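You operate a simulated robot arm through the tools that you are given. There is no shell and no other tool.

The job below is to be done with a simulated robot arm. You get a single attempt, and the scene is never put back.

Task
Clear the old result, put the grey stick away and press EXIT.
Fine: wake the screen with the mouse first; the stick goes in the free slot of its rack.

Only the result counts: the job must be done as asked and must still hold three seconds after the hand-in. Knocking over, shifting, dropping, spilling or breaking anything else fails it.

Robot
A 6-joint arm with a fingered hand, fixed in place. Base frame: the origin is at the foot of the arm, x ahead of it, y to its left, z up; the work surface is at about z = 0.76. Readings come in m, degrees, newtons and seconds.
With the tool pointing down near the work surface it reaches from about 0.16 to 0.88 m from the base axis. Its first joint turns from -166.0 to 166.0 degrees. Payload 5 kg.
The tool frame sits at the grasp point between the pads (the TCP): z along the fingers, y along the line on which they close. The tips reach 0.037 m beyond it. The gripper opens to 0.124 m. The gripper's body begins 0.043 m behind the TCP. The gripper is a hand of 3 fingers: y runs from the thumb to the fingers, the wrist lies at [-0.021, -0.125, -0.215] in the tool frame, and closing takes about 1.5 s.
Orientation is told as [roll, pitch, yaw] about the base's x, y, z axes, in that order, counted from this pose: with the fingers straight down and the wrist toward the robot, the tool's x, y and z point along [0, 1, 0], [1, 0, 0] and [0, 0, -1] of the base frame.

Tools
- The arm moves only by the tool send_rows. Its argument "plan" is a list of rows, each a list of 7 numbers: the turn, a rotation vector about the tool's x, y, z in degrees, then the shift along the tool's x, y, z in m, then the opening, from 0 (shut) to 1 (fully open). In form: [[rx, ry, rz, tx, ty, tz, hand], ...]. A call has 1 to 20 rows; each row is the pose to reach, as a shift and turn from the pose commanded when the call began, along the tool's axes at that moment. A row lasts 0.2 s, in which the tool goes at most 0.05 m and 8.6 degrees; a call with a longer step from one row to the next is refused whole, and so is a gripper value outside its range. A pose out of reach is approached as far as the arm can. The call stops where the force on the tool passes 40 N (or 10 N more than at its start, if that is more) or the arm is blocked; 0.2 s more then pass. Each finger travels about 0.072 m/s and halts on what it meets, pressing with about 28 N; the grip force reading is that of the motor and also rises with nothing between the fingers. The clock runs only during rows and for 0.2 s after the last one: add rows that repeat a pose to give the fingers time. It gives the time, the measured TCP pose, the force on the tool (base axes), the opening and the grip force at its end, in the units of the frame above (readings bear some noise), with the torque about the TCP (base axes, N m) and any sound that the robot's microphone picked up, and new pictures: "views" is both (left out), scene, wrist or none.
- Cameras (640 x 400 px; columns grow to the right, rows downward): "scene" is fixed at [0.0475, -0.4893, 1.4959]; the picture's right is [0.84, -0.54, 0.00], its down [-0.25, -0.38, -0.89] and it looks along [0.48, 0.75, -0.46] (base axes); focal length 356 px, centre (320, 200). "wrist" rides on the gripper at [0.072, -0.104, -0.154] in the tool frame; the picture's right is [-0.83, 0.26, -0.49], its down [-0.51, -0.72, 0.47] and it looks along [-0.23, 0.64, 0.73] (tool axes); focal length 243 px, centre (320, 200). There is no depth. A picture from a camera that has moved, and an enlarged one, comes with that camera's place and axes in the base frame and with its lens. The place of the scene camera against the robot may be out by one fixed shift of up to 0.025 m in any direction.
- grasp_type(shape): the hand has 3 fingers and takes this shape, open, in about a second: jaw (thumb against the fingers, like two jaws); tri (thumb and two fingers); tip (a fingertip pinch); poke (one finger out to press); point (the index stretched); flat (the hand flat); cup (the hand cupped); fist (a fist). The gripper value then closes the fingers along that shape, each until it touches; the sizes above hold for jaw. It gives what a move gives, with no picture.
- inspect(camera, box): a new picture of the part [left, top, right, bottom] of that camera's present view, enlarged. It takes no simulated time.
- finish_job(): hands the job in; it is judged then, once.

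Nothing tells you positions but the pictures and the camera data. Unless the task says otherwise, let go and move clear before handing in.

The tools are called after "Request:" by a JSON object that holds its "method" and its "body". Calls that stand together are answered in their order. send_rows: Moves the arm, as the interface text tells. Its arguments: {"type":"object","properties":{"plan":{"type":"array","items":{"type":"array","items":{"type":"number"}}},"views":{"type":"string","enum":["both","scene","wrist","none"]}},"required":["plan"]} The other tools are called the same way: grasp_type (shape) gives the hand a shape; inspect (camera, box) takes an enlarged picture of a part of a camera's view; finish_job () hands the job in.

At the start:

```text
t: 0.0
position: [0.6665, 0.3327, 1.1095]
tcp_rot: [0.0, 0.0, 0.0]
contact_force: [-0.6, -0.3, -0.7]
wrist_torque: [0.01, 0.0, 0.01]
opening: 0.1237
gripper_force: 0.1
shape: jaw
```

scene: 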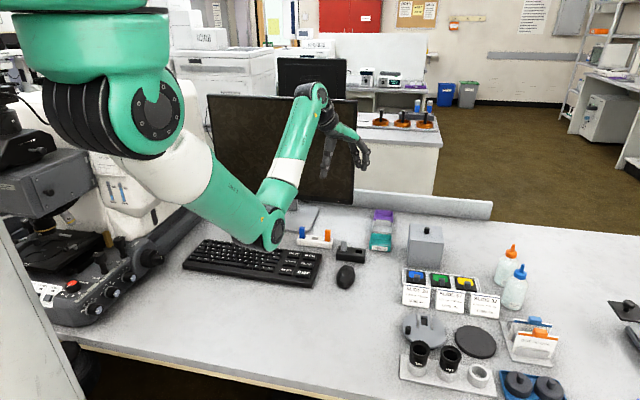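
wrist: 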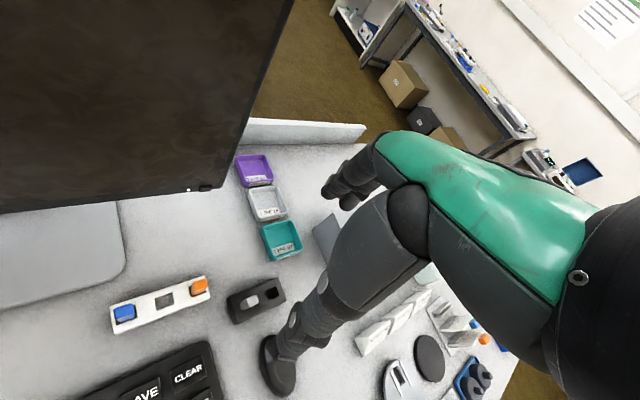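

I see a keyboard, a mouse, a dark monitor, and a small white rack with blue and orange sticks plus a dark holder nearby. I'll take enlarged pictures first to identify the keys, the sticks and the rack.

Request:
{"method": "inspect", "body": {"camera": "scene", "box": [170, 190, 410, 340]}}

Request:
{"method": "inspect", "body": {"camera": "scene", "box": [380, 210, 640, 400]}}

Request:
{"method": "inspect", "body": {"camera": "wrist", "box": [80, 240, 320, 400]}}

Request:
{"method": "inspect", "body": {"camera": "scene", "box": [270, 210, 380, 300]}}

```text
2.67 times, centred on (290, 265) of scene
camera zoom: at [0.0475, -0.4893, 1.4959], right [0.84, -0.54, 0.0], down [-0.25, -0.38, -0.89], along [0.48, 0.75, -0.46], focal length 949 px, centre (400, 27)
```

zoom: 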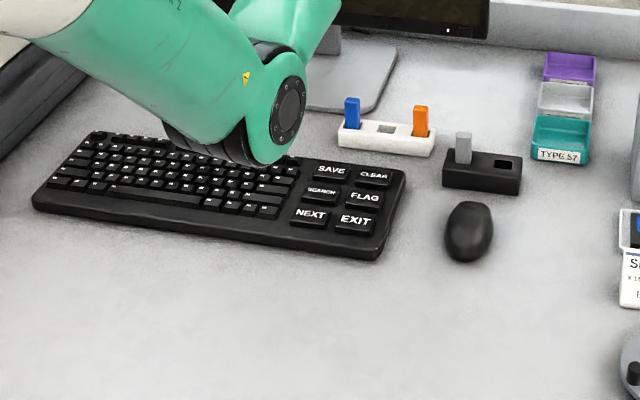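

```text
2.11 times, centred on (510, 305) of scene
camera zoom: at [0.0475, -0.4893, 1.4959], right [0.84, -0.54, 0.0], down [-0.25, -0.38, -0.89], along [0.48, 0.75, -0.46], focal length 749 px, centre (-80, -21)
```

zoom: 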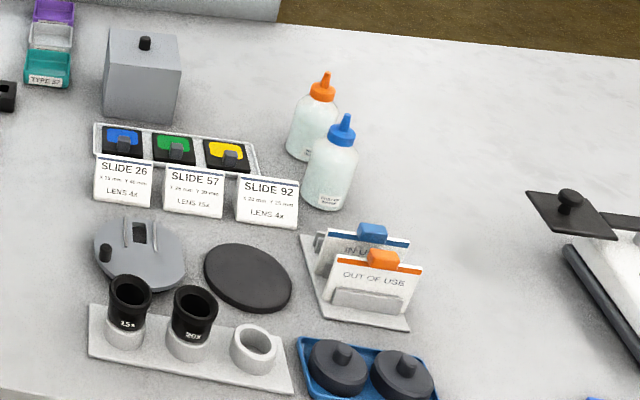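

```text
2.50 times, centred on (200, 320) of wrist
camera zoom: at [0.5621, 0.4054, 1.2621], right [0.26, -0.83, 0.49], down [-0.72, -0.51, -0.47], along [0.64, -0.23, -0.73], focal length 606 px, centre (620, -100)
```

zoom: 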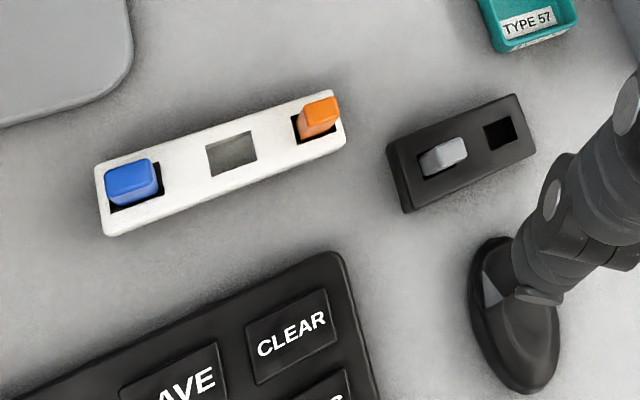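

```text
4.44 times, centred on (325, 255) of scene
camera zoom: at [0.0475, -0.4893, 1.4959], right [0.84, -0.54, 0.0], down [-0.25, -0.38, -0.89], along [0.48, 0.75, -0.46], focal length 1582 px, centre (298, -44)
```

zoom: 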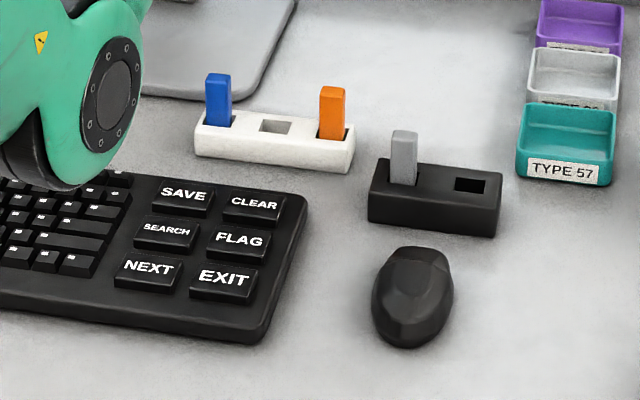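

The grey stick stands in the black dock, and the white rack with the blue and orange sticks has its free slot in the middle. CLEAR and EXIT are large keys at the right end of the keyboard, and the mouse is just right of it. I'll put the hand in the poke shape and look at where its fingertip is before touching anything.

Request:
{"method": "grasp_type", "body": {"shape": "poke"}}

```text
t: 0.9
position: [0.6652, 0.3332, 1.1091]
tcp_rot: [0.0, -0.1, 0.0]
contact_force: [-0.3, 0.8, 0.3]
wrist_torque: [-0.03, 0.0, 0.02]
opening: 0.0
gripper_force: 0.0
shape: poke
```

Request:
{"method": "send_rows", "body": {"plan": [[0, 0, 0, 0, 0, 0, 0]], "views": "both"}}

```text
t: 1.3
position: [0.6658, 0.3322, 1.1087]
tcp_rot: [0.0, 0.0, 0.0]
contact_force: [0.4, 0.4, -0.1]
wrist_torque: [-0.01, -0.01, 0.01]
opening: 0.0062
gripper_force: 0.0
shape: jaw
camera wrist: at [0.5621, 0.4054, 1.2621], right [0.26, -0.83, 0.49], down [-0.72, -0.51, -0.47], along [0.64, -0.23, -0.73], focal length 243 px, centre (320, 200)
```

scene: 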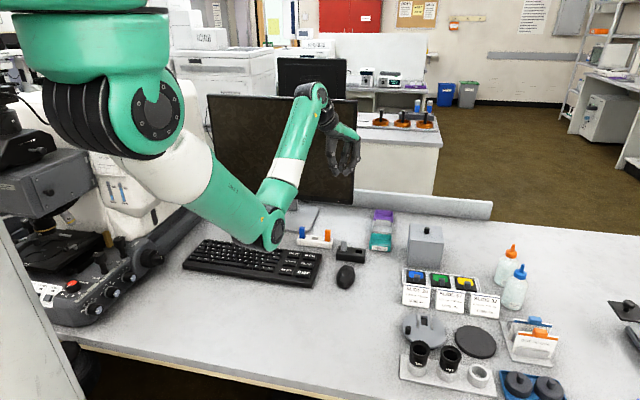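
wrist: 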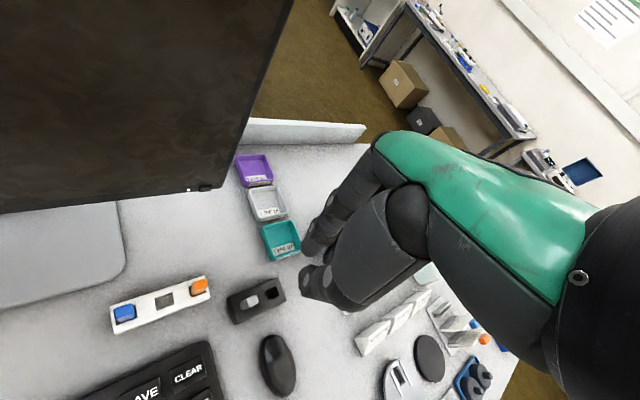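

The mouse is now fully visible below the hand, but sending value 0 shut the hand and the shape reads jaw again. I'll set poke again and hold it with value 1 to see how the finger stretches out.

Request:
{"method": "grasp_type", "body": {"shape": "poke"}}

Request:
{"method": "inspect", "body": {"camera": "wrist", "box": [200, 100, 520, 300]}}

Request:
{"method": "inspect", "body": {"camera": "scene", "box": [270, 70, 400, 210]}}

```text
t: 2.2
position: [0.6653, 0.3337, 1.1098]
tcp_rot: [-0.1, 0.0, 0.0]
contact_force: [0.1, -0.5, 0.0]
wrist_torque: [0.0, 0.01, 0.0]
opening: 0.0
gripper_force: 0.0
shape: poke
```

```text
2.00 times, centred on (360, 200) of wrist
camera zoom: at [0.5621, 0.4054, 1.2621], right [0.26, -0.83, 0.49], down [-0.72, -0.51, -0.47], along [0.64, -0.23, -0.73], focal length 485 px, centre (240, 200)
```

zoom: 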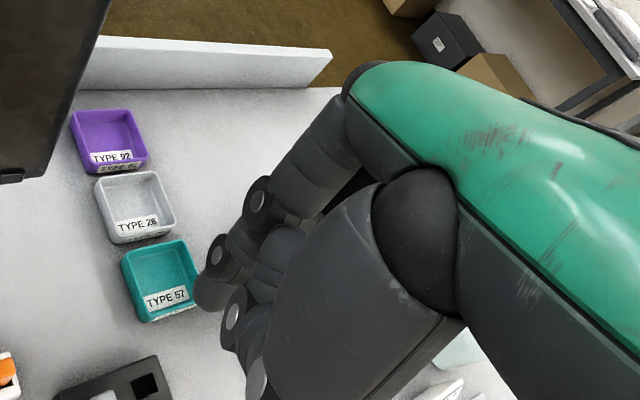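

```text
2.86 times, centred on (335, 140) of scene
camera zoom: at [0.0475, -0.4893, 1.4959], right [0.84, -0.54, 0.0], down [-0.25, -0.38, -0.89], along [0.48, 0.75, -0.46], focal length 1017 px, centre (277, 371)
```

zoom: 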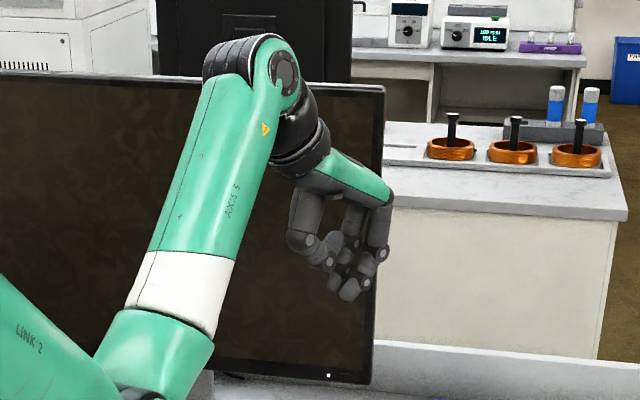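

The poke shape seems to leave one finger extended near the usual tip position. I'll enlarge both views of the finger to place its tip.

Request:
{"method": "inspect", "body": {"camera": "wrist", "box": [270, 190, 398, 270]}}

Request:
{"method": "inspect", "body": {"camera": "scene", "box": [320, 120, 384, 184]}}

```text
5.00 times, centred on (334, 230) of wrist
camera zoom: at [0.5621, 0.4054, 1.2621], right [0.26, -0.83, 0.49], down [-0.72, -0.51, -0.47], along [0.64, -0.23, -0.73], focal length 1213 px, centre (250, 50)
```

zoom: 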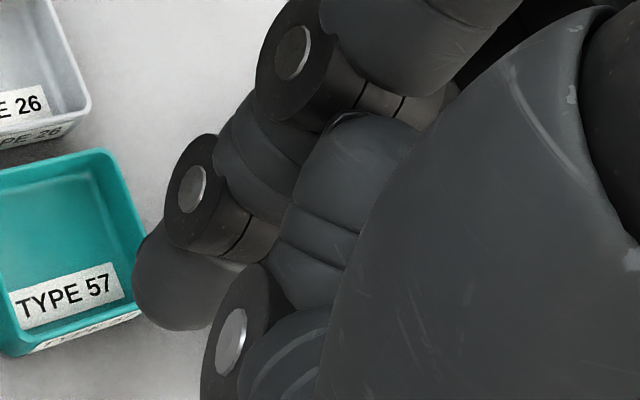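

```text
6.25 times, centred on (352, 152) of scene
camera zoom: at [0.0475, -0.4893, 1.4959], right [0.84, -0.54, 0.0], down [-0.25, -0.38, -0.89], along [0.48, 0.75, -0.46], focal length 2224 px, centre (120, 500)
```

zoom: 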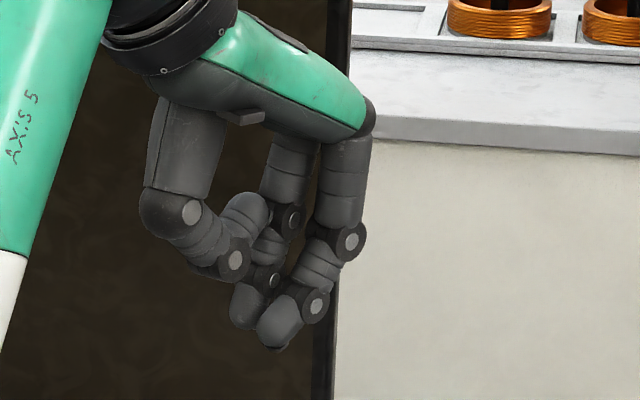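

Both fingers look equally bent here, so this may not be a true single-finger poke. I'll hold the shape with value 1 for a moment and look again.

Request:
{"method": "send_rows", "body": {"plan": [[0, 0, 0, 0, 0, 0, 1]], "views": "wrist"}}

Request:
{"method": "inspect", "body": {"camera": "scene", "box": [320, 120, 384, 184]}}

```text
t: 2.6
position: [0.6667, 0.333, 1.1094]
tcp_rot: [0.0, 0.0, 0.0]
contact_force: [-0.1, 0.0, 0.0]
wrist_torque: [0.01, -0.02, -0.01]
opening: 0.0001
gripper_force: 0.1
shape: poke
camera wrist: at [0.5621, 0.4054, 1.2621], right [0.26, -0.83, 0.49], down [-0.72, -0.51, -0.47], along [0.64, -0.23, -0.73], focal length 243 px, centre (320, 200)
```

wrist: 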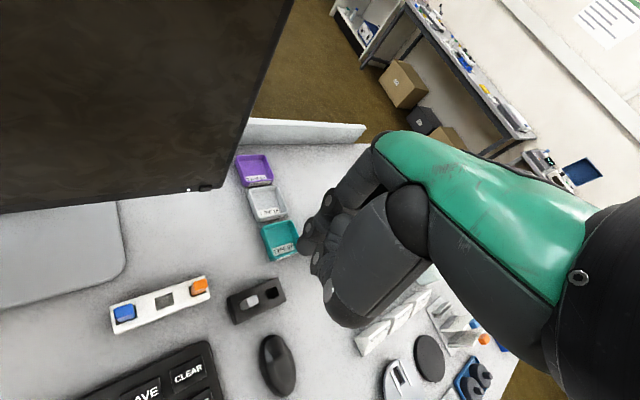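

```text
6.25 times, centred on (352, 152) of scene
camera zoom: at [0.0475, -0.4893, 1.4959], right [0.84, -0.54, 0.0], down [-0.25, -0.38, -0.89], along [0.48, 0.75, -0.46], focal length 2224 px, centre (120, 500)
```

zoom: 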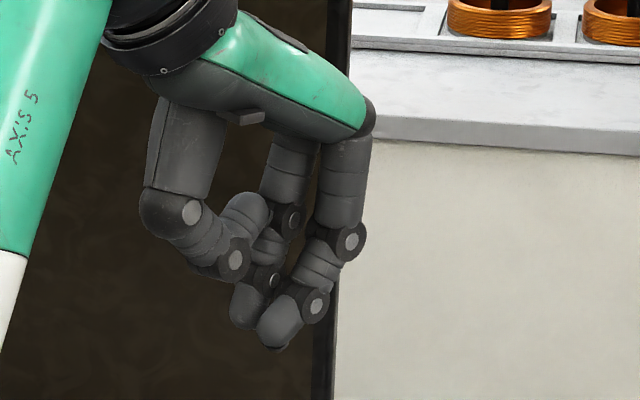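

The wrist view changed but the enlarged scene picture looks the same, so I'll take fresh enlargements of both now.

Request:
{"method": "inspect", "body": {"camera": "scene", "box": [320, 120, 384, 184]}}

Request:
{"method": "inspect", "body": {"camera": "wrist", "box": [270, 190, 398, 270]}}

```text
6.25 times, centred on (352, 152) of scene
camera zoom: at [0.0475, -0.4893, 1.4959], right [0.84, -0.54, 0.0], down [-0.25, -0.38, -0.89], along [0.48, 0.75, -0.46], focal length 2224 px, centre (120, 500)
```

zoom: 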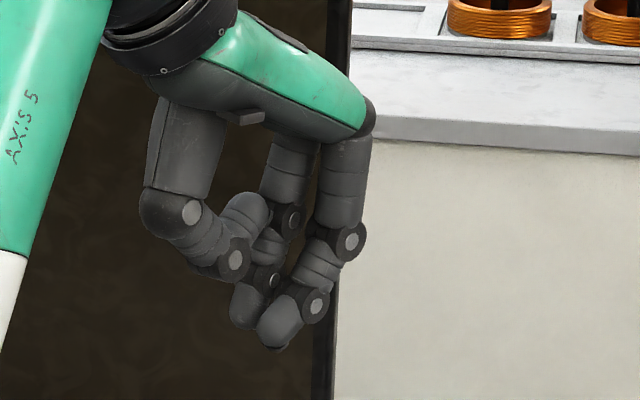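

```text
5.00 times, centred on (334, 230) of wrist
camera zoom: at [0.5621, 0.4054, 1.2621], right [0.26, -0.83, 0.49], down [-0.72, -0.51, -0.47], along [0.64, -0.23, -0.73], focal length 1213 px, centre (250, 50)
```

zoom: 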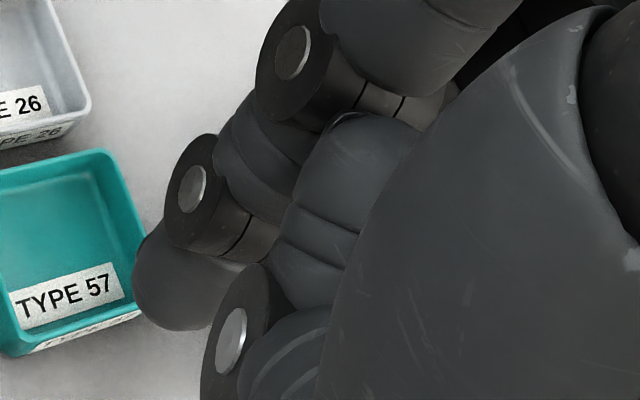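

In poke, two fingers are bent with their tips side by side, and the thumb is folded. I'll try the point shape to see whether it gives a cleaner single fingertip.

Request:
{"method": "grasp_type", "body": {"shape": "point"}}

```text
t: 3.5
position: [0.6653, 0.3327, 1.1089]
tcp_rot: [0.0, 0.0, 0.0]
contact_force: [0.2, -0.6, -0.3]
wrist_torque: [-0.02, -0.03, -0.01]
opening: 0.0002
gripper_force: 0.0
shape: point
```

Request:
{"method": "inspect", "body": {"camera": "scene", "box": [310, 110, 390, 190]}}

Request:
{"method": "inspect", "body": {"camera": "wrist", "box": [240, 100, 480, 300]}}

```text
5.00 times, centred on (350, 150) of scene
camera zoom: at [0.0475, -0.4893, 1.4959], right [0.84, -0.54, 0.0], down [-0.25, -0.38, -0.89], along [0.48, 0.75, -0.46], focal length 1780 px, centre (170, 450)
```

zoom: 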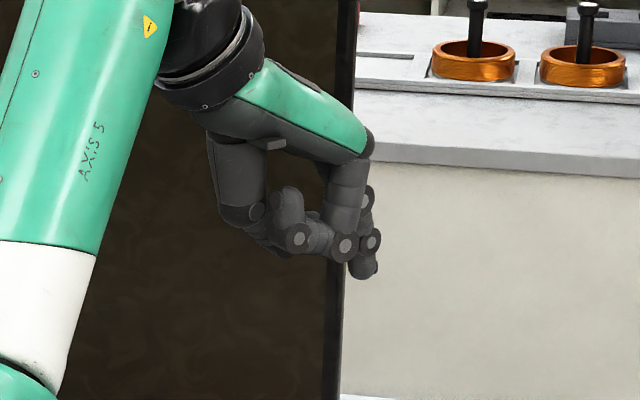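

```text
2.00 times, centred on (360, 200) of wrist
camera zoom: at [0.5621, 0.4054, 1.2621], right [0.26, -0.83, 0.49], down [-0.72, -0.51, -0.47], along [0.64, -0.23, -0.73], focal length 485 px, centre (240, 200)
```

zoom: 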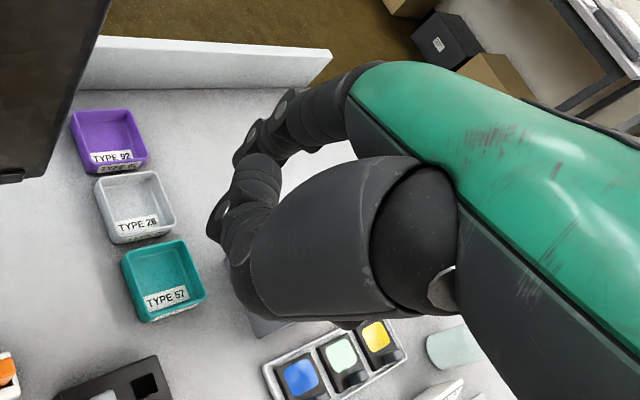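

In point, one finger is folded and the index reaches down on the far side. I'll also check the tip (pinch) shape, which could serve for both the keys and the stick.

Request:
{"method": "grasp_type", "body": {"shape": "tip"}}

```text
t: 4.4
position: [0.6661, 0.333, 1.1091]
tcp_rot: [0.0, 0.0, -0.1]
contact_force: [0.6, -0.2, 0.1]
wrist_torque: [0.02, -0.01, -0.01]
opening: 0.1238
gripper_force: 0.2
shape: tip
```

Request:
{"method": "inspect", "body": {"camera": "scene", "box": [310, 110, 390, 190]}}

Request:
{"method": "inspect", "body": {"camera": "wrist", "box": [240, 200, 480, 400]}}

Request:
{"method": "send_rows", "body": {"plan": [[0, 0, 0, 0, 0, 0, 0], [0, 0, 0, 0, 0, 0, 0], [0, 0, 0, 0, 0, 0, 0], [0, 0, 0, 0, 0, 0, 0], [0, 0, 0, 0, 0, 0, 0], [0, 0, 0, 0, 0, 0, 0], [0, 0, 0, 0, 0, 0, 0], [0, 0, 0, 0, 0, 0, 0]], "views": "none"}}

Request:
{"method": "inspect", "body": {"camera": "scene", "box": [310, 110, 390, 190]}}

Request:
{"method": "inspect", "body": {"camera": "wrist", "box": [240, 200, 480, 400]}}

```text
5.00 times, centred on (350, 150) of scene
camera zoom: at [0.0475, -0.4893, 1.4959], right [0.84, -0.54, 0.0], down [-0.25, -0.38, -0.89], along [0.48, 0.75, -0.46], focal length 1780 px, centre (170, 450)
```

zoom: 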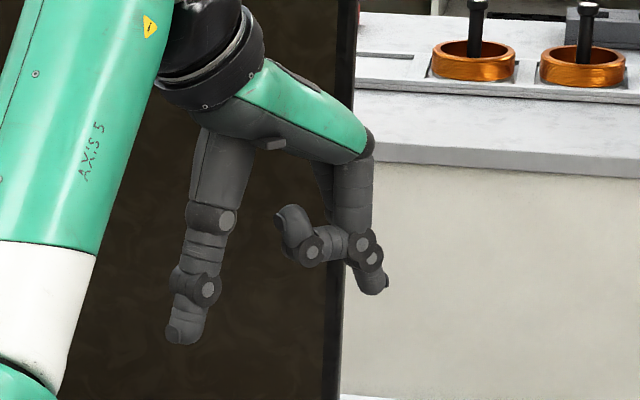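

```text
2.00 times, centred on (360, 300) of wrist
camera zoom: at [0.5621, 0.4054, 1.2621], right [0.26, -0.83, 0.49], down [-0.72, -0.51, -0.47], along [0.64, -0.23, -0.73], focal length 485 px, centre (240, 0)
```

zoom: 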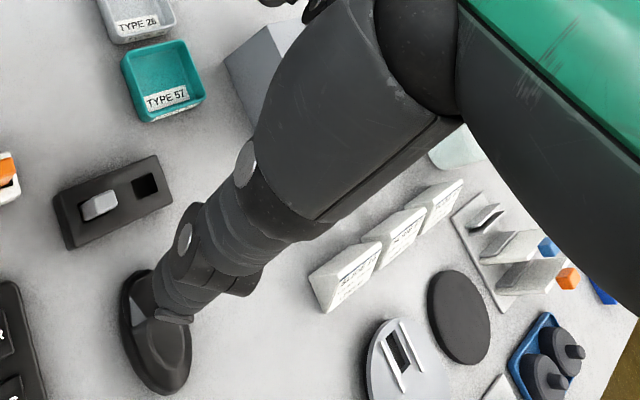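

```text
t: 6.2
position: [0.6661, 0.3333, 1.1091]
tcp_rot: [0.0, 0.1, -0.1]
contact_force: [0.2, -0.6, 0.2]
wrist_torque: [0.03, -0.01, -0.02]
opening: 0.0
gripper_force: 27.6
shape: tip
```

```text
5.00 times, centred on (350, 150) of scene
camera zoom: at [0.0475, -0.4893, 1.4959], right [0.84, -0.54, 0.0], down [-0.25, -0.38, -0.89], along [0.48, 0.75, -0.46], focal length 1780 px, centre (170, 450)
```

zoom: 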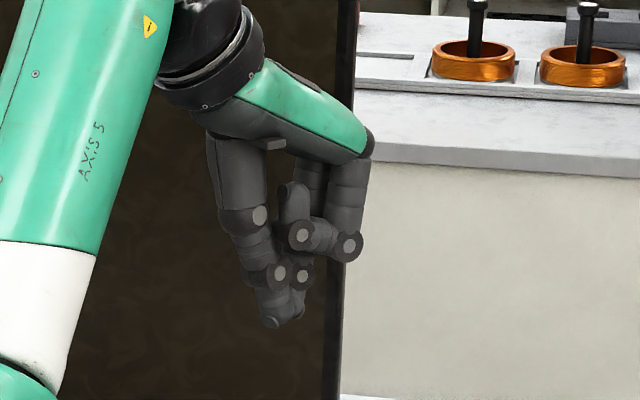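

```text
2.00 times, centred on (360, 300) of wrist
camera zoom: at [0.5621, 0.4054, 1.2621], right [0.26, -0.83, 0.49], down [-0.72, -0.51, -0.47], along [0.64, -0.23, -0.73], focal length 485 px, centre (240, 0)
```

zoom: 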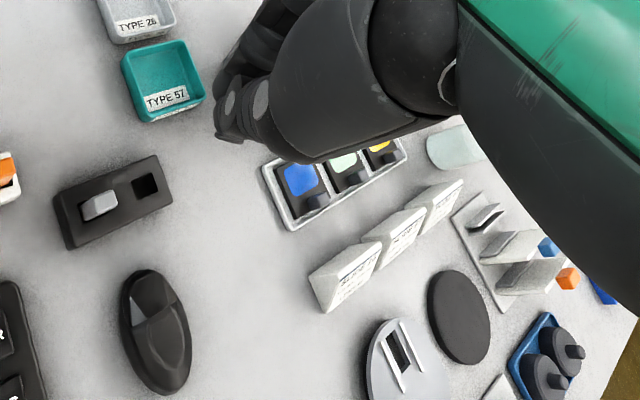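

With tip closed, the thumb and index make a neat narrow point about 0.037 m below the TCP, which suits both the keys and the stick. I take the mouse to be at about (0.61, 0.22), with its axis turned about 45°. I'll turn the hand to yaw 45° and come down near the mouse's right side for a closer look.

Request:
{"method": "send_rows", "body": {"plan": [[0, 0, -5.6, -0.021, 0, 0.02, 0], [0, 0, -11.2, -0.042, 0, 0.04, 0], [0, 0, -16.9, -0.064, -0.001, 0.06, 0], [0, 0, -22.5, -0.085, -0.001, 0.08, 0], [0, 0, -28.1, -0.106, -0.001, 0.1, 0], [0, 0, -33.8, -0.127, -0.002, 0.12, 0], [0, 0, -39.4, -0.149, -0.002, 0.14, 0], [0, 0, -45, -0.17, -0.002, 0.16, 0], [0, 0, -45, -0.17, -0.002, 0.16, 0]], "views": "both"}}

```text
t: 8.2
position: [0.6652, 0.1618, 0.9484]
tcp_rot: [0.0, 0.0, 45.1]
contact_force: [0.5, -0.7, 0.4]
wrist_torque: [-0.05, 0.0, 0.0]
opening: 0.0
gripper_force: 27.5
shape: tip
camera wrist: at [0.5406, 0.1389, 1.1009], right [0.77, -0.4, 0.49], down [-0.15, -0.87, -0.47], along [0.62, 0.29, -0.73], focal length 243 px, centre (320, 200)
```

scene: 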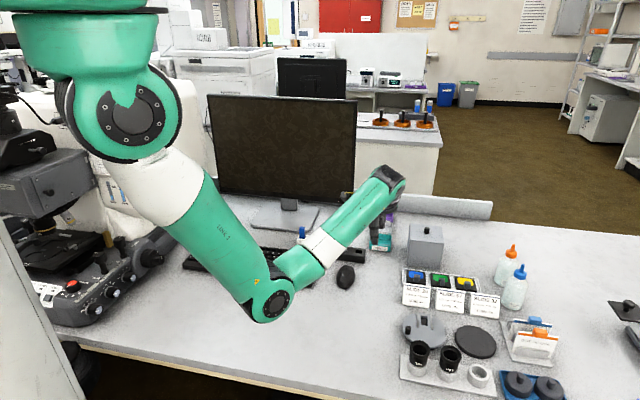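
wrist: 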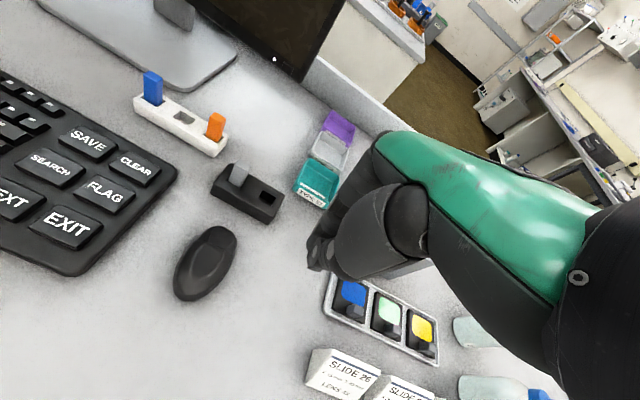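

The view is clear: the mouse is at about (0.605, 0.215), CLEAR at about (0.56, 0.354) and EXIT at about (0.49, 0.289), all aligned with the 45° yaw. I'll lower the closed fingertips on the free right side of the mouse.

Request:
{"method": "send_rows", "body": {"plan": [[0, 0, 0, 0.004, -0.006, 0.03, 0], [0, 0, 0, 0.008, -0.013, 0.06, 0], [0, 0, 0, 0.01, -0.013, 0.09, 0], [0, 0, 0, 0.01, -0.013, 0.115, 0], [0, 0, 0, 0.01, -0.013, 0.13, 0]], "views": "both"}}

```text
t: 9.4
position: [0.6481, 0.1607, 0.8191]
tcp_rot: [0.0, -0.1, 45.1]
contact_force: [-0.3, -0.5, -0.2]
wrist_torque: [-0.02, 0.0, -0.03]
opening: 0.0
gripper_force: 28.3
shape: tip
camera wrist: at [0.5236, 0.1378, 0.9722], right [0.77, -0.4, 0.49], down [-0.15, -0.87, -0.47], along [0.62, 0.29, -0.73], focal length 243 px, centre (320, 200)
```

scene: 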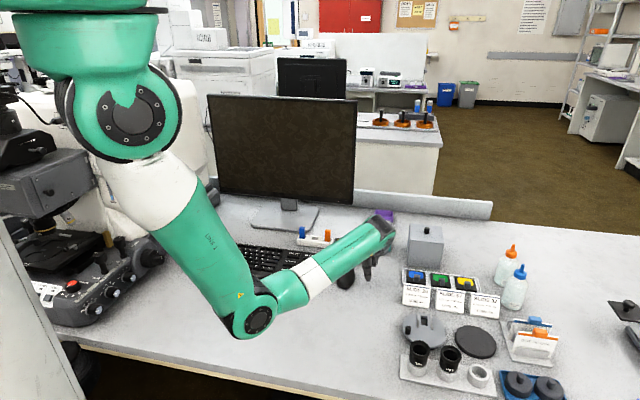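
wrist: 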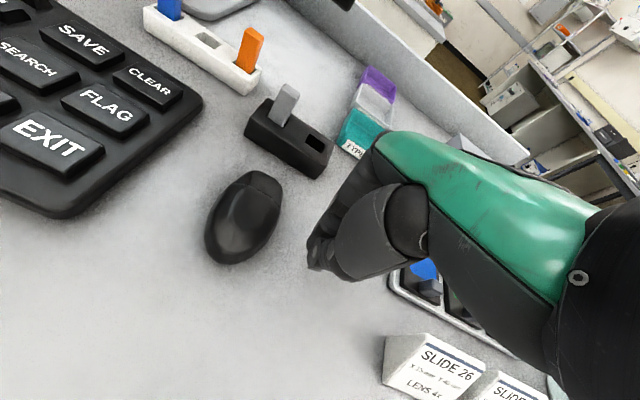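

The fingertips are about 3.5 cm to the right of the mouse with nothing in between. I'll lower them slightly and slide left, so the mouse gets a gentle nudge of about 2 cm.

Request:
{"method": "send_rows", "body": {"plan": [[0, 0, 0, 0.012, 0, 0.005, 0], [0, 0, 0, 0.022, 0, 0.005, 0], [0, 0, 0, 0.03, 0, 0.005, 0], [0, 0, 0, 0.036, 0, 0.005, 0], [0, 0, 0, 0.042, 0, 0.005, 0], [0, 0, 0, 0.048, 0, 0.005, 0], [0, 0, 0, 0.054, 0, 0.005, 0], [0, 0, 0, 0.058, 0, 0.005, 0]], "views": "both"}}

```text
t: 11.2
position: [0.6071, 0.2023, 0.814]
tcp_rot: [0.1, 0.0, 45.0]
contact_force: [1.2, 0.1, 0.3]
wrist_torque: [0.04, 0.02, -0.02]
opening: 0.0
gripper_force: 28.1
shape: tip
camera wrist: at [0.4823, 0.1791, 0.967], right [0.77, -0.4, 0.49], down [-0.15, -0.87, -0.47], along [0.62, 0.29, -0.73], focal length 243 px, centre (320, 200)
```

scene: 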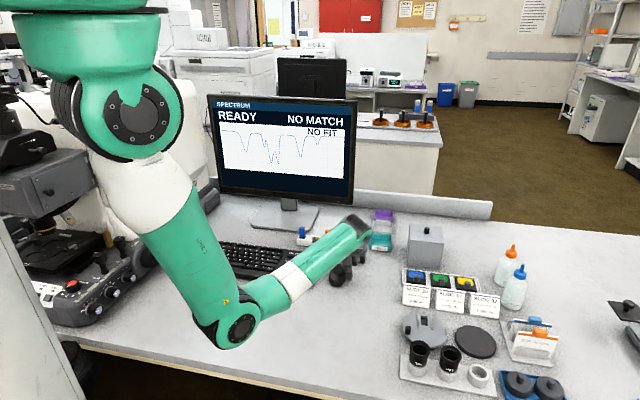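
wrist: 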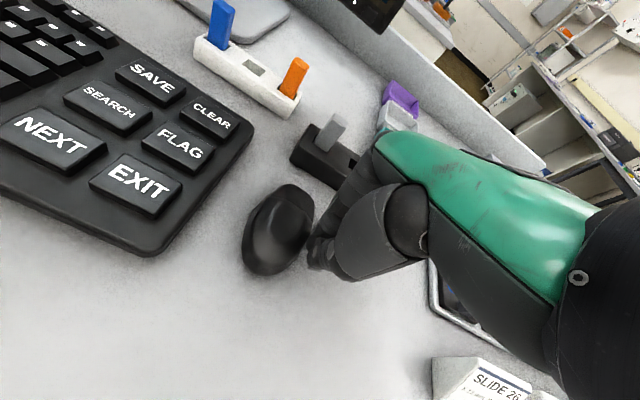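

The screen woke and shows READY, NO MATCH and NO FIT, so the nudge worked. Next I'll back off the mouse, lift, and move above CLEAR at about (0.557, 0.355).

Request:
{"method": "send_rows", "body": {"plan": [[0, 0, 0, -0.012, 0, 0, 0], [0, 0, 0, -0.02, 0, -0.02, 0], [0, 0, 0, -0.02, 0, -0.06, 0], [0, 0, 0, 0.005, 0, -0.09, 0], [0, 0, 0, 0.045, 0.02, -0.09, 0], [0, 0, 0, 0.08, 0.04, -0.09, 0], [0, 0, 0, 0.115, 0.06, -0.09, 0], [0, 0, 0, 0.143, 0.0726, -0.08, 0], [0, 0, 0, 0.143, 0.0726, -0.07, 0], [0, 0, 0, 0.143, 0.0726, -0.07, 0]], "views": "both"}}

```text
t: 13.4
position: [0.557, 0.3541, 0.883]
tcp_rot: [0.0, -0.1, 45.0]
contact_force: [-0.3, -0.5, 0.0]
wrist_torque: [0.01, -0.01, -0.01]
opening: 0.0
gripper_force: 28.3
shape: tip
camera wrist: at [0.4331, 0.3311, 1.037], right [0.77, -0.4, 0.49], down [-0.15, -0.87, -0.47], along [0.62, 0.29, -0.73], focal length 243 px, centre (320, 200)
```

scene: 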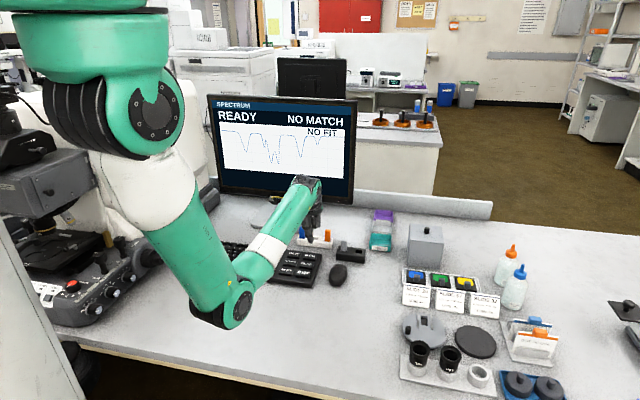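
wrist: 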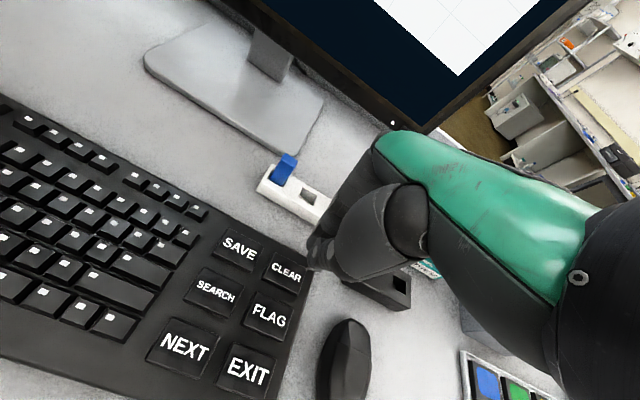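

The tip is straight above CLEAR, about 6 cm up, and the key falls on the pixel I predicted for (0.557, 0.355, 0.786). I'll come down and press it in small steps.

Request:
{"method": "send_rows", "body": {"plan": [[0, 0, 0, 0, 0, 0.02, 0], [0, 0, 0, 0, 0, 0.04, 0], [0, 0, 0, 0, 0, 0.052, 0], [0, 0, 0, 0, 0, 0.056, 0], [0, 0, 0, 0, 0, 0.059, 0], [0, 0, 0, 0, 0, 0.062, 0]], "views": "both"}}

```text
t: 14.8
position: [0.5575, 0.3551, 0.823]
tcp_rot: [-0.1, -0.3, 45.0]
contact_force: [-0.6, -1.7, 7.8]
wrist_torque: [-0.02, 0.03, 0.02]
opening: 0.0001
gripper_force: 27.7
shape: tip
heard: click
camera wrist: at [0.4331, 0.3312, 0.9757], right [0.77, -0.4, 0.49], down [-0.15, -0.87, -0.47], along [0.62, 0.29, -0.73], focal length 243 px, centre (320, 200)
```

scene: 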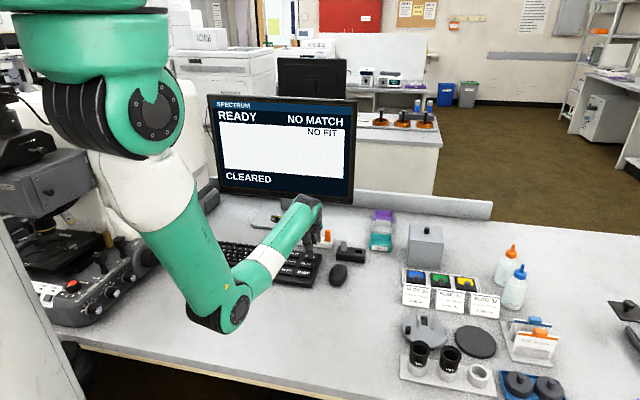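
wrist: 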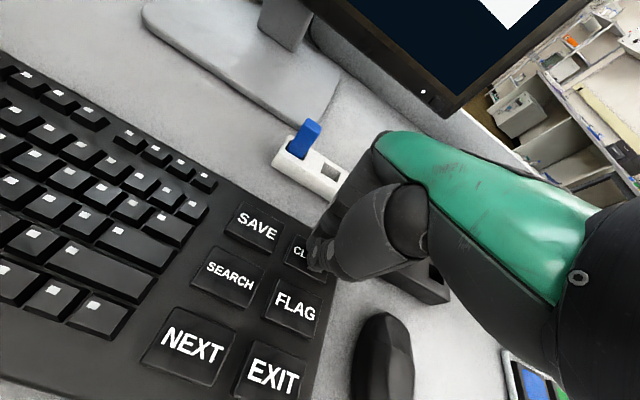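

The key clicked and the screen now says CLEARED. The tip touched at z = 0.786, just as predicted. I'll lift and move above the grey stick at about (0.667, 0.321) to get an accurate view of it.

Request:
{"method": "send_rows", "body": {"plan": [[0, 0, 0, 0, 0, -0.03, 0], [0, 0, 0, 0, 0, -0.07, 0], [0, 0, 0, -0.01, 0.005, -0.1, 0], [0, 0, 0, -0.045, 0.022, -0.1, 0], [0, 0, 0, -0.075, 0.038, -0.1, 0], [0, 0, 0, -0.1015, 0.0533, -0.1, 0], [0, 0, 0, -0.1015, 0.0533, -0.1, 0]], "views": "both"}}

Request:
{"method": "inspect", "body": {"camera": "wrist", "box": [160, 170, 360, 310]}}

```text
t: 16.4
position: [0.6678, 0.3185, 0.9257]
tcp_rot: [0.0, 0.0, 44.9]
contact_force: [0.6, 0.1, -0.1]
wrist_torque: [0.04, -0.03, -0.01]
opening: 0.0002
gripper_force: 27.9
shape: tip
camera wrist: at [0.5428, 0.2965, 1.0773], right [0.77, -0.4, 0.49], down [-0.15, -0.87, -0.47], along [0.62, 0.29, -0.73], focal length 243 px, centre (320, 200)
```

scene: 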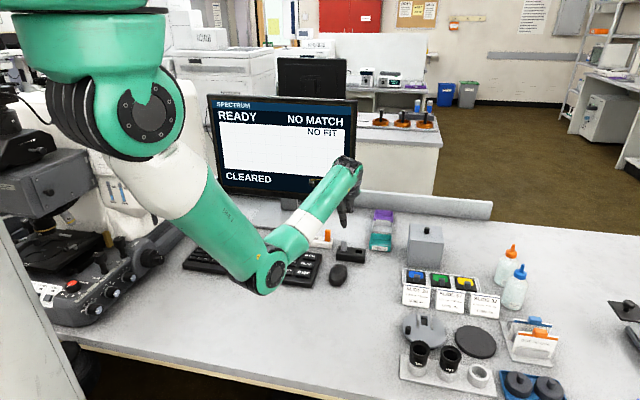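
wrist: 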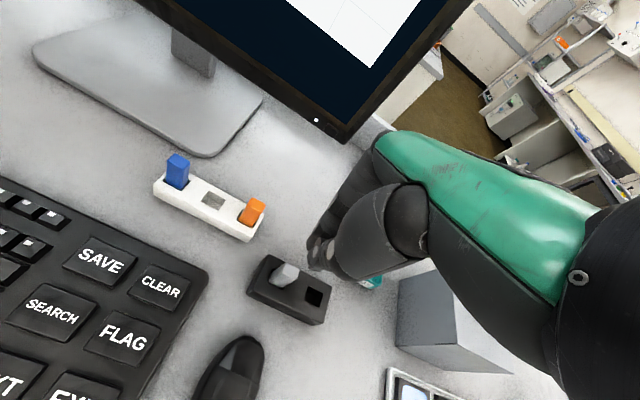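

```text
2.86 times, centred on (260, 240) of wrist
camera zoom: at [0.5428, 0.2965, 1.0773], right [0.77, -0.4, 0.49], down [-0.15, -0.87, -0.47], along [0.62, 0.29, -0.73], focal length 693 px, centre (491, 86)
```

zoom: 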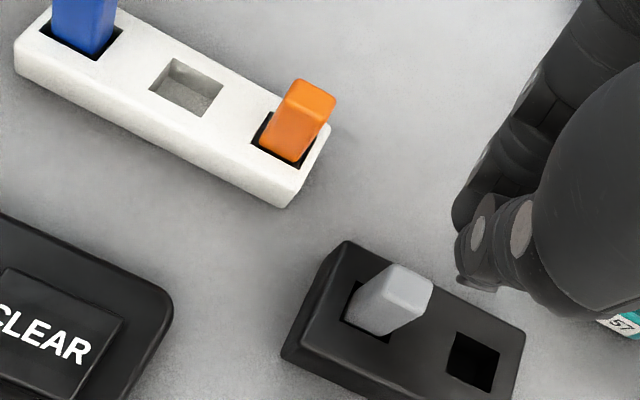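

The CLEARED message still stands, and I can see the grey stick in the dock and the free middle slot of the white rack clearly. I'll enlarge each further to measure their corners.

Request:
{"method": "inspect", "body": {"camera": "wrist", "box": [245, 245, 335, 325]}}

Request:
{"method": "inspect", "body": {"camera": "wrist", "box": [145, 145, 275, 245]}}

```text
5.00 times, centred on (290, 285) of wrist
camera zoom: at [0.5428, 0.2965, 1.0773], right [0.77, -0.4, 0.49], down [-0.15, -0.87, -0.47], along [0.62, 0.29, -0.73], focal length 1213 px, centre (470, -225)
```

zoom: 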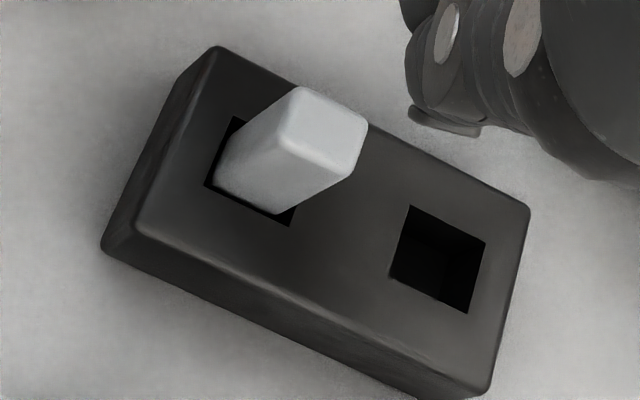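

```text
4.00 times, centred on (210, 195) of wrist
camera zoom: at [0.5428, 0.2965, 1.0773], right [0.77, -0.4, 0.49], down [-0.15, -0.87, -0.47], along [0.62, 0.29, -0.73], focal length 970 px, centre (760, 220)
```

zoom: 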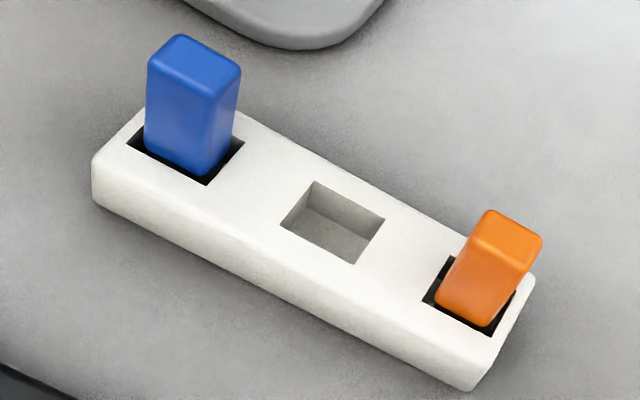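

From three views I place the grey stick at about (0.671, 0.319), with its top at z ≈ 0.826 and the dock top at ≈ 0.788. The free white slot is 0.114 m to the left and 0.059 m forward of the present TCP. I'll open the pinch part way, centre over the stick and come down halfway to check.

Request:
{"method": "send_rows", "body": {"plan": [[0, 0, 0, -0.0035, 0.003, 0, 0.56], [0, 0, 0, -0.0035, 0.003, 0, 0.56], [0, 0, 0, -0.0035, 0.003, 0, 0.56], [0, 0, 0, -0.0035, 0.003, 0, 0.56], [0, 0, 0, -0.0035, 0.003, 0.02, 0.56], [0, 0, 0, -0.0035, 0.003, 0.035, 0.56]], "views": "both"}}

Request:
{"method": "inspect", "body": {"camera": "wrist", "box": [230, 200, 390, 320]}}

Request:
{"method": "inspect", "body": {"camera": "scene", "box": [290, 170, 390, 290]}}

```text
t: 17.8
position: [0.6707, 0.3197, 0.8884]
tcp_rot: [0.0, 0.0, 45.1]
contact_force: [-0.6, 0.5, -0.5]
wrist_torque: [0.03, 0.0, -0.03]
opening: 0.0691
gripper_force: 0.0
shape: tip
camera wrist: at [0.5463, 0.2968, 1.0409], right [0.77, -0.4, 0.49], down [-0.15, -0.87, -0.47], along [0.62, 0.29, -0.73], focal length 243 px, centre (320, 200)
```

scene: 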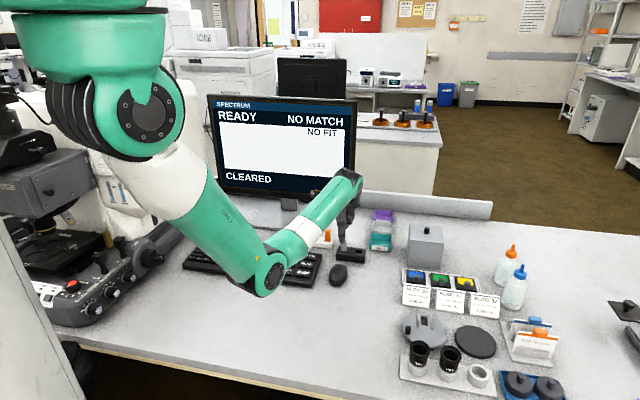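
wrist: 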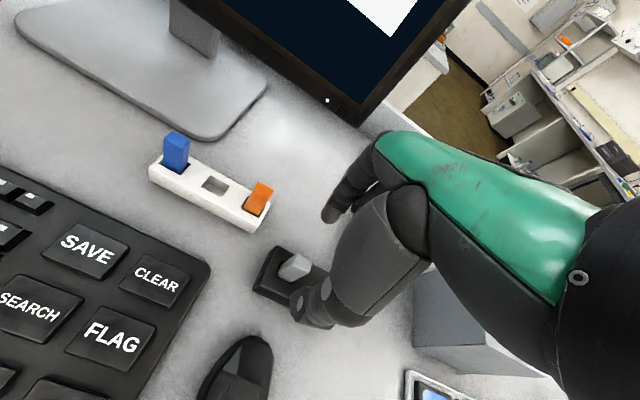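

```text
3.33 times, centred on (310, 260) of wrist
camera zoom: at [0.5463, 0.2968, 1.0409], right [0.77, -0.4, 0.49], down [-0.15, -0.87, -0.47], along [0.62, 0.29, -0.73], focal length 809 px, centre (353, 0)
```

zoom: 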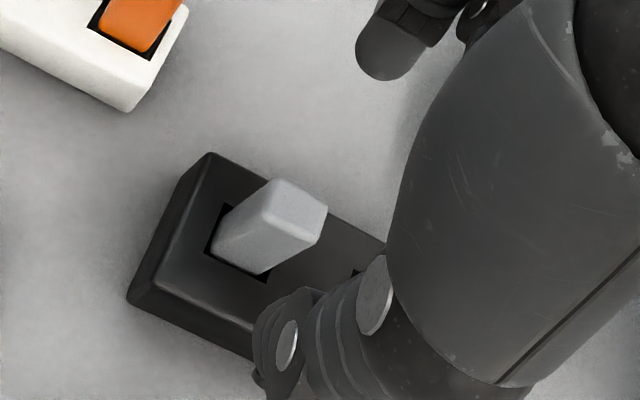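

```text
3.33 times, centred on (340, 230) of scene
camera zoom: at [0.0475, -0.4893, 1.4959], right [0.84, -0.54, 0.0], down [-0.25, -0.38, -0.89], along [0.48, 0.75, -0.46], focal length 1186 px, centre (253, 100)
```

zoom: 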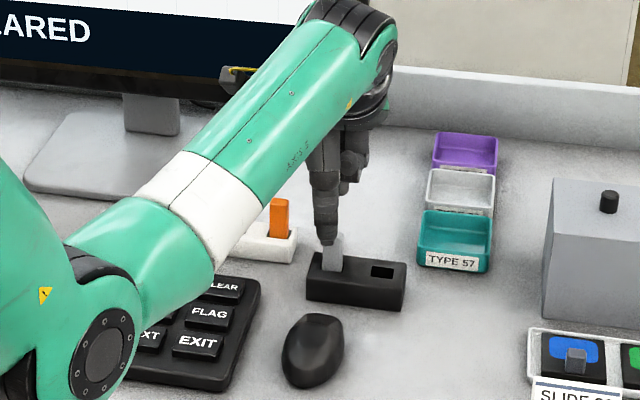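

The pinch straddles the stick, centred to within about 2 mm. I'll go straight down until the tips are just above the dock top, then check before closing.

Request:
{"method": "send_rows", "body": {"plan": [[0, 0, 0, -0.0012, 0.001, 0.015, 0.56], [0, 0, 0, -0.0012, 0.001, 0.03, 0.56], [0, 0, 0, -0.0012, 0.001, 0.042, 0.56], [0, 0, 0, -0.0012, 0.001, 0.05, 0.56], [0, 0, 0, -0.0012, 0.001, 0.053, 0.56]], "views": "wrist"}}

Request:
{"method": "inspect", "body": {"camera": "wrist", "box": [230, 180, 390, 300]}}

Request:
{"method": "inspect", "body": {"camera": "scene", "box": [310, 210, 380, 290]}}

```text
t: 19.0
position: [0.6716, 0.3206, 0.8332]
tcp_rot: [0.0, 0.0, 45.0]
contact_force: [0.3, 0.0, -0.6]
wrist_torque: [0.03, 0.01, 0.0]
opening: 0.0693
gripper_force: 0.0
shape: tip
camera wrist: at [0.5473, 0.298, 0.9867], right [0.77, -0.4, 0.49], down [-0.15, -0.87, -0.47], along [0.62, 0.29, -0.73], focal length 243 px, centre (320, 200)
```

wrist: 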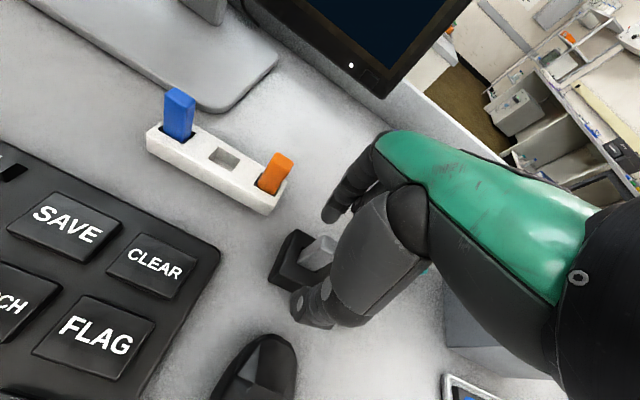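

```text
3.33 times, centred on (310, 240) of wrist
camera zoom: at [0.5473, 0.298, 0.9867], right [0.77, -0.4, 0.49], down [-0.15, -0.87, -0.47], along [0.62, 0.29, -0.73], focal length 809 px, centre (353, 67)
```

zoom: 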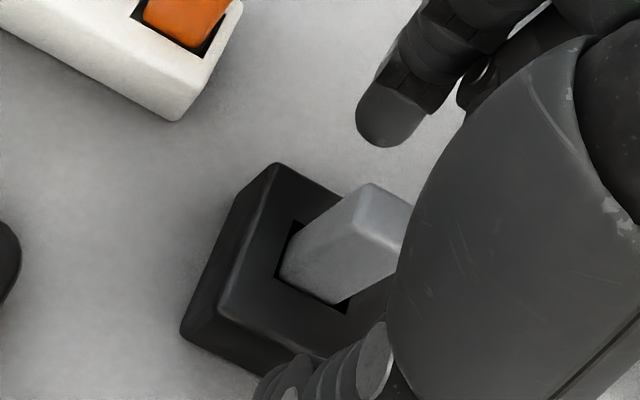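

```text
5.00 times, centred on (345, 250) of scene
camera zoom: at [0.0475, -0.4893, 1.4959], right [0.84, -0.54, 0.0], down [-0.25, -0.38, -0.89], along [0.48, 0.75, -0.46], focal length 1780 px, centre (195, -50)
```

zoom: 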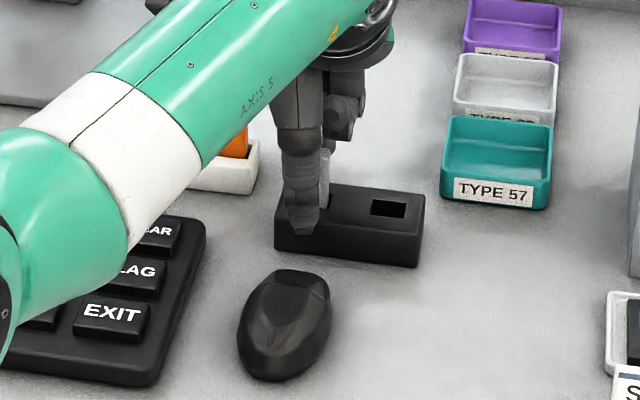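

The thumb and index straddle the stick, with the tips about 8 mm above the dock top. I'll close on the stick and hold.

Request:
{"method": "send_rows", "body": {"plan": [[0, 0, 0, 0, 0, 0, 0], [0, 0, 0, 0, 0, 0, 0], [0, 0, 0, 0, 0, 0, 0], [0, 0, 0, 0, 0, 0, 0], [0, 0, 0, 0, 0, 0, 0]], "views": "wrist"}}

Request:
{"method": "inspect", "body": {"camera": "wrist", "box": [230, 180, 390, 300]}}

Request:
{"method": "inspect", "body": {"camera": "scene", "box": [310, 210, 380, 290]}}

```text
t: 20.2
position: [0.6716, 0.3202, 0.8325]
tcp_rot: [-0.1, 0.0, 45.0]
contact_force: [-0.1, -1.3, 0.2]
wrist_torque: [-0.02, 0.03, -0.02]
opening: 0.0095
gripper_force: 28.3
shape: tip
camera wrist: at [0.5473, 0.2979, 0.9866], right [0.77, -0.4, 0.49], down [-0.15, -0.87, -0.47], along [0.62, 0.29, -0.73], focal length 243 px, centre (320, 200)
```

wrist: 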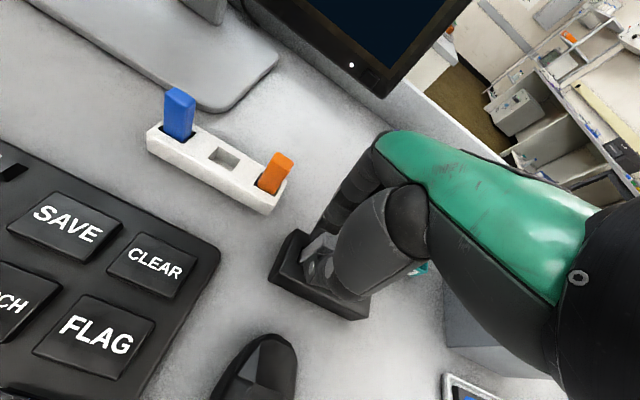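

```text
3.33 times, centred on (310, 240) of wrist
camera zoom: at [0.5473, 0.2979, 0.9866], right [0.77, -0.4, 0.49], down [-0.15, -0.87, -0.47], along [0.62, 0.29, -0.73], focal length 809 px, centre (353, 67)
```

zoom: 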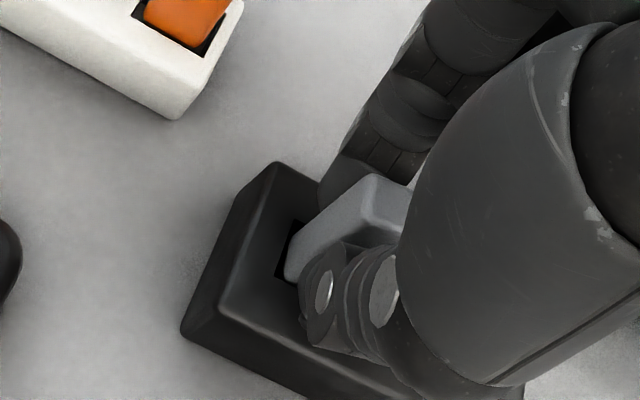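

```text
5.00 times, centred on (345, 250) of scene
camera zoom: at [0.0475, -0.4893, 1.4959], right [0.84, -0.54, 0.0], down [-0.25, -0.38, -0.89], along [0.48, 0.75, -0.46], focal length 1780 px, centre (195, -50)
```

zoom: 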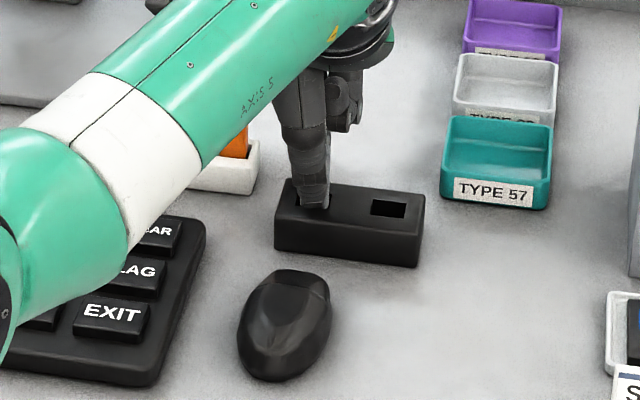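

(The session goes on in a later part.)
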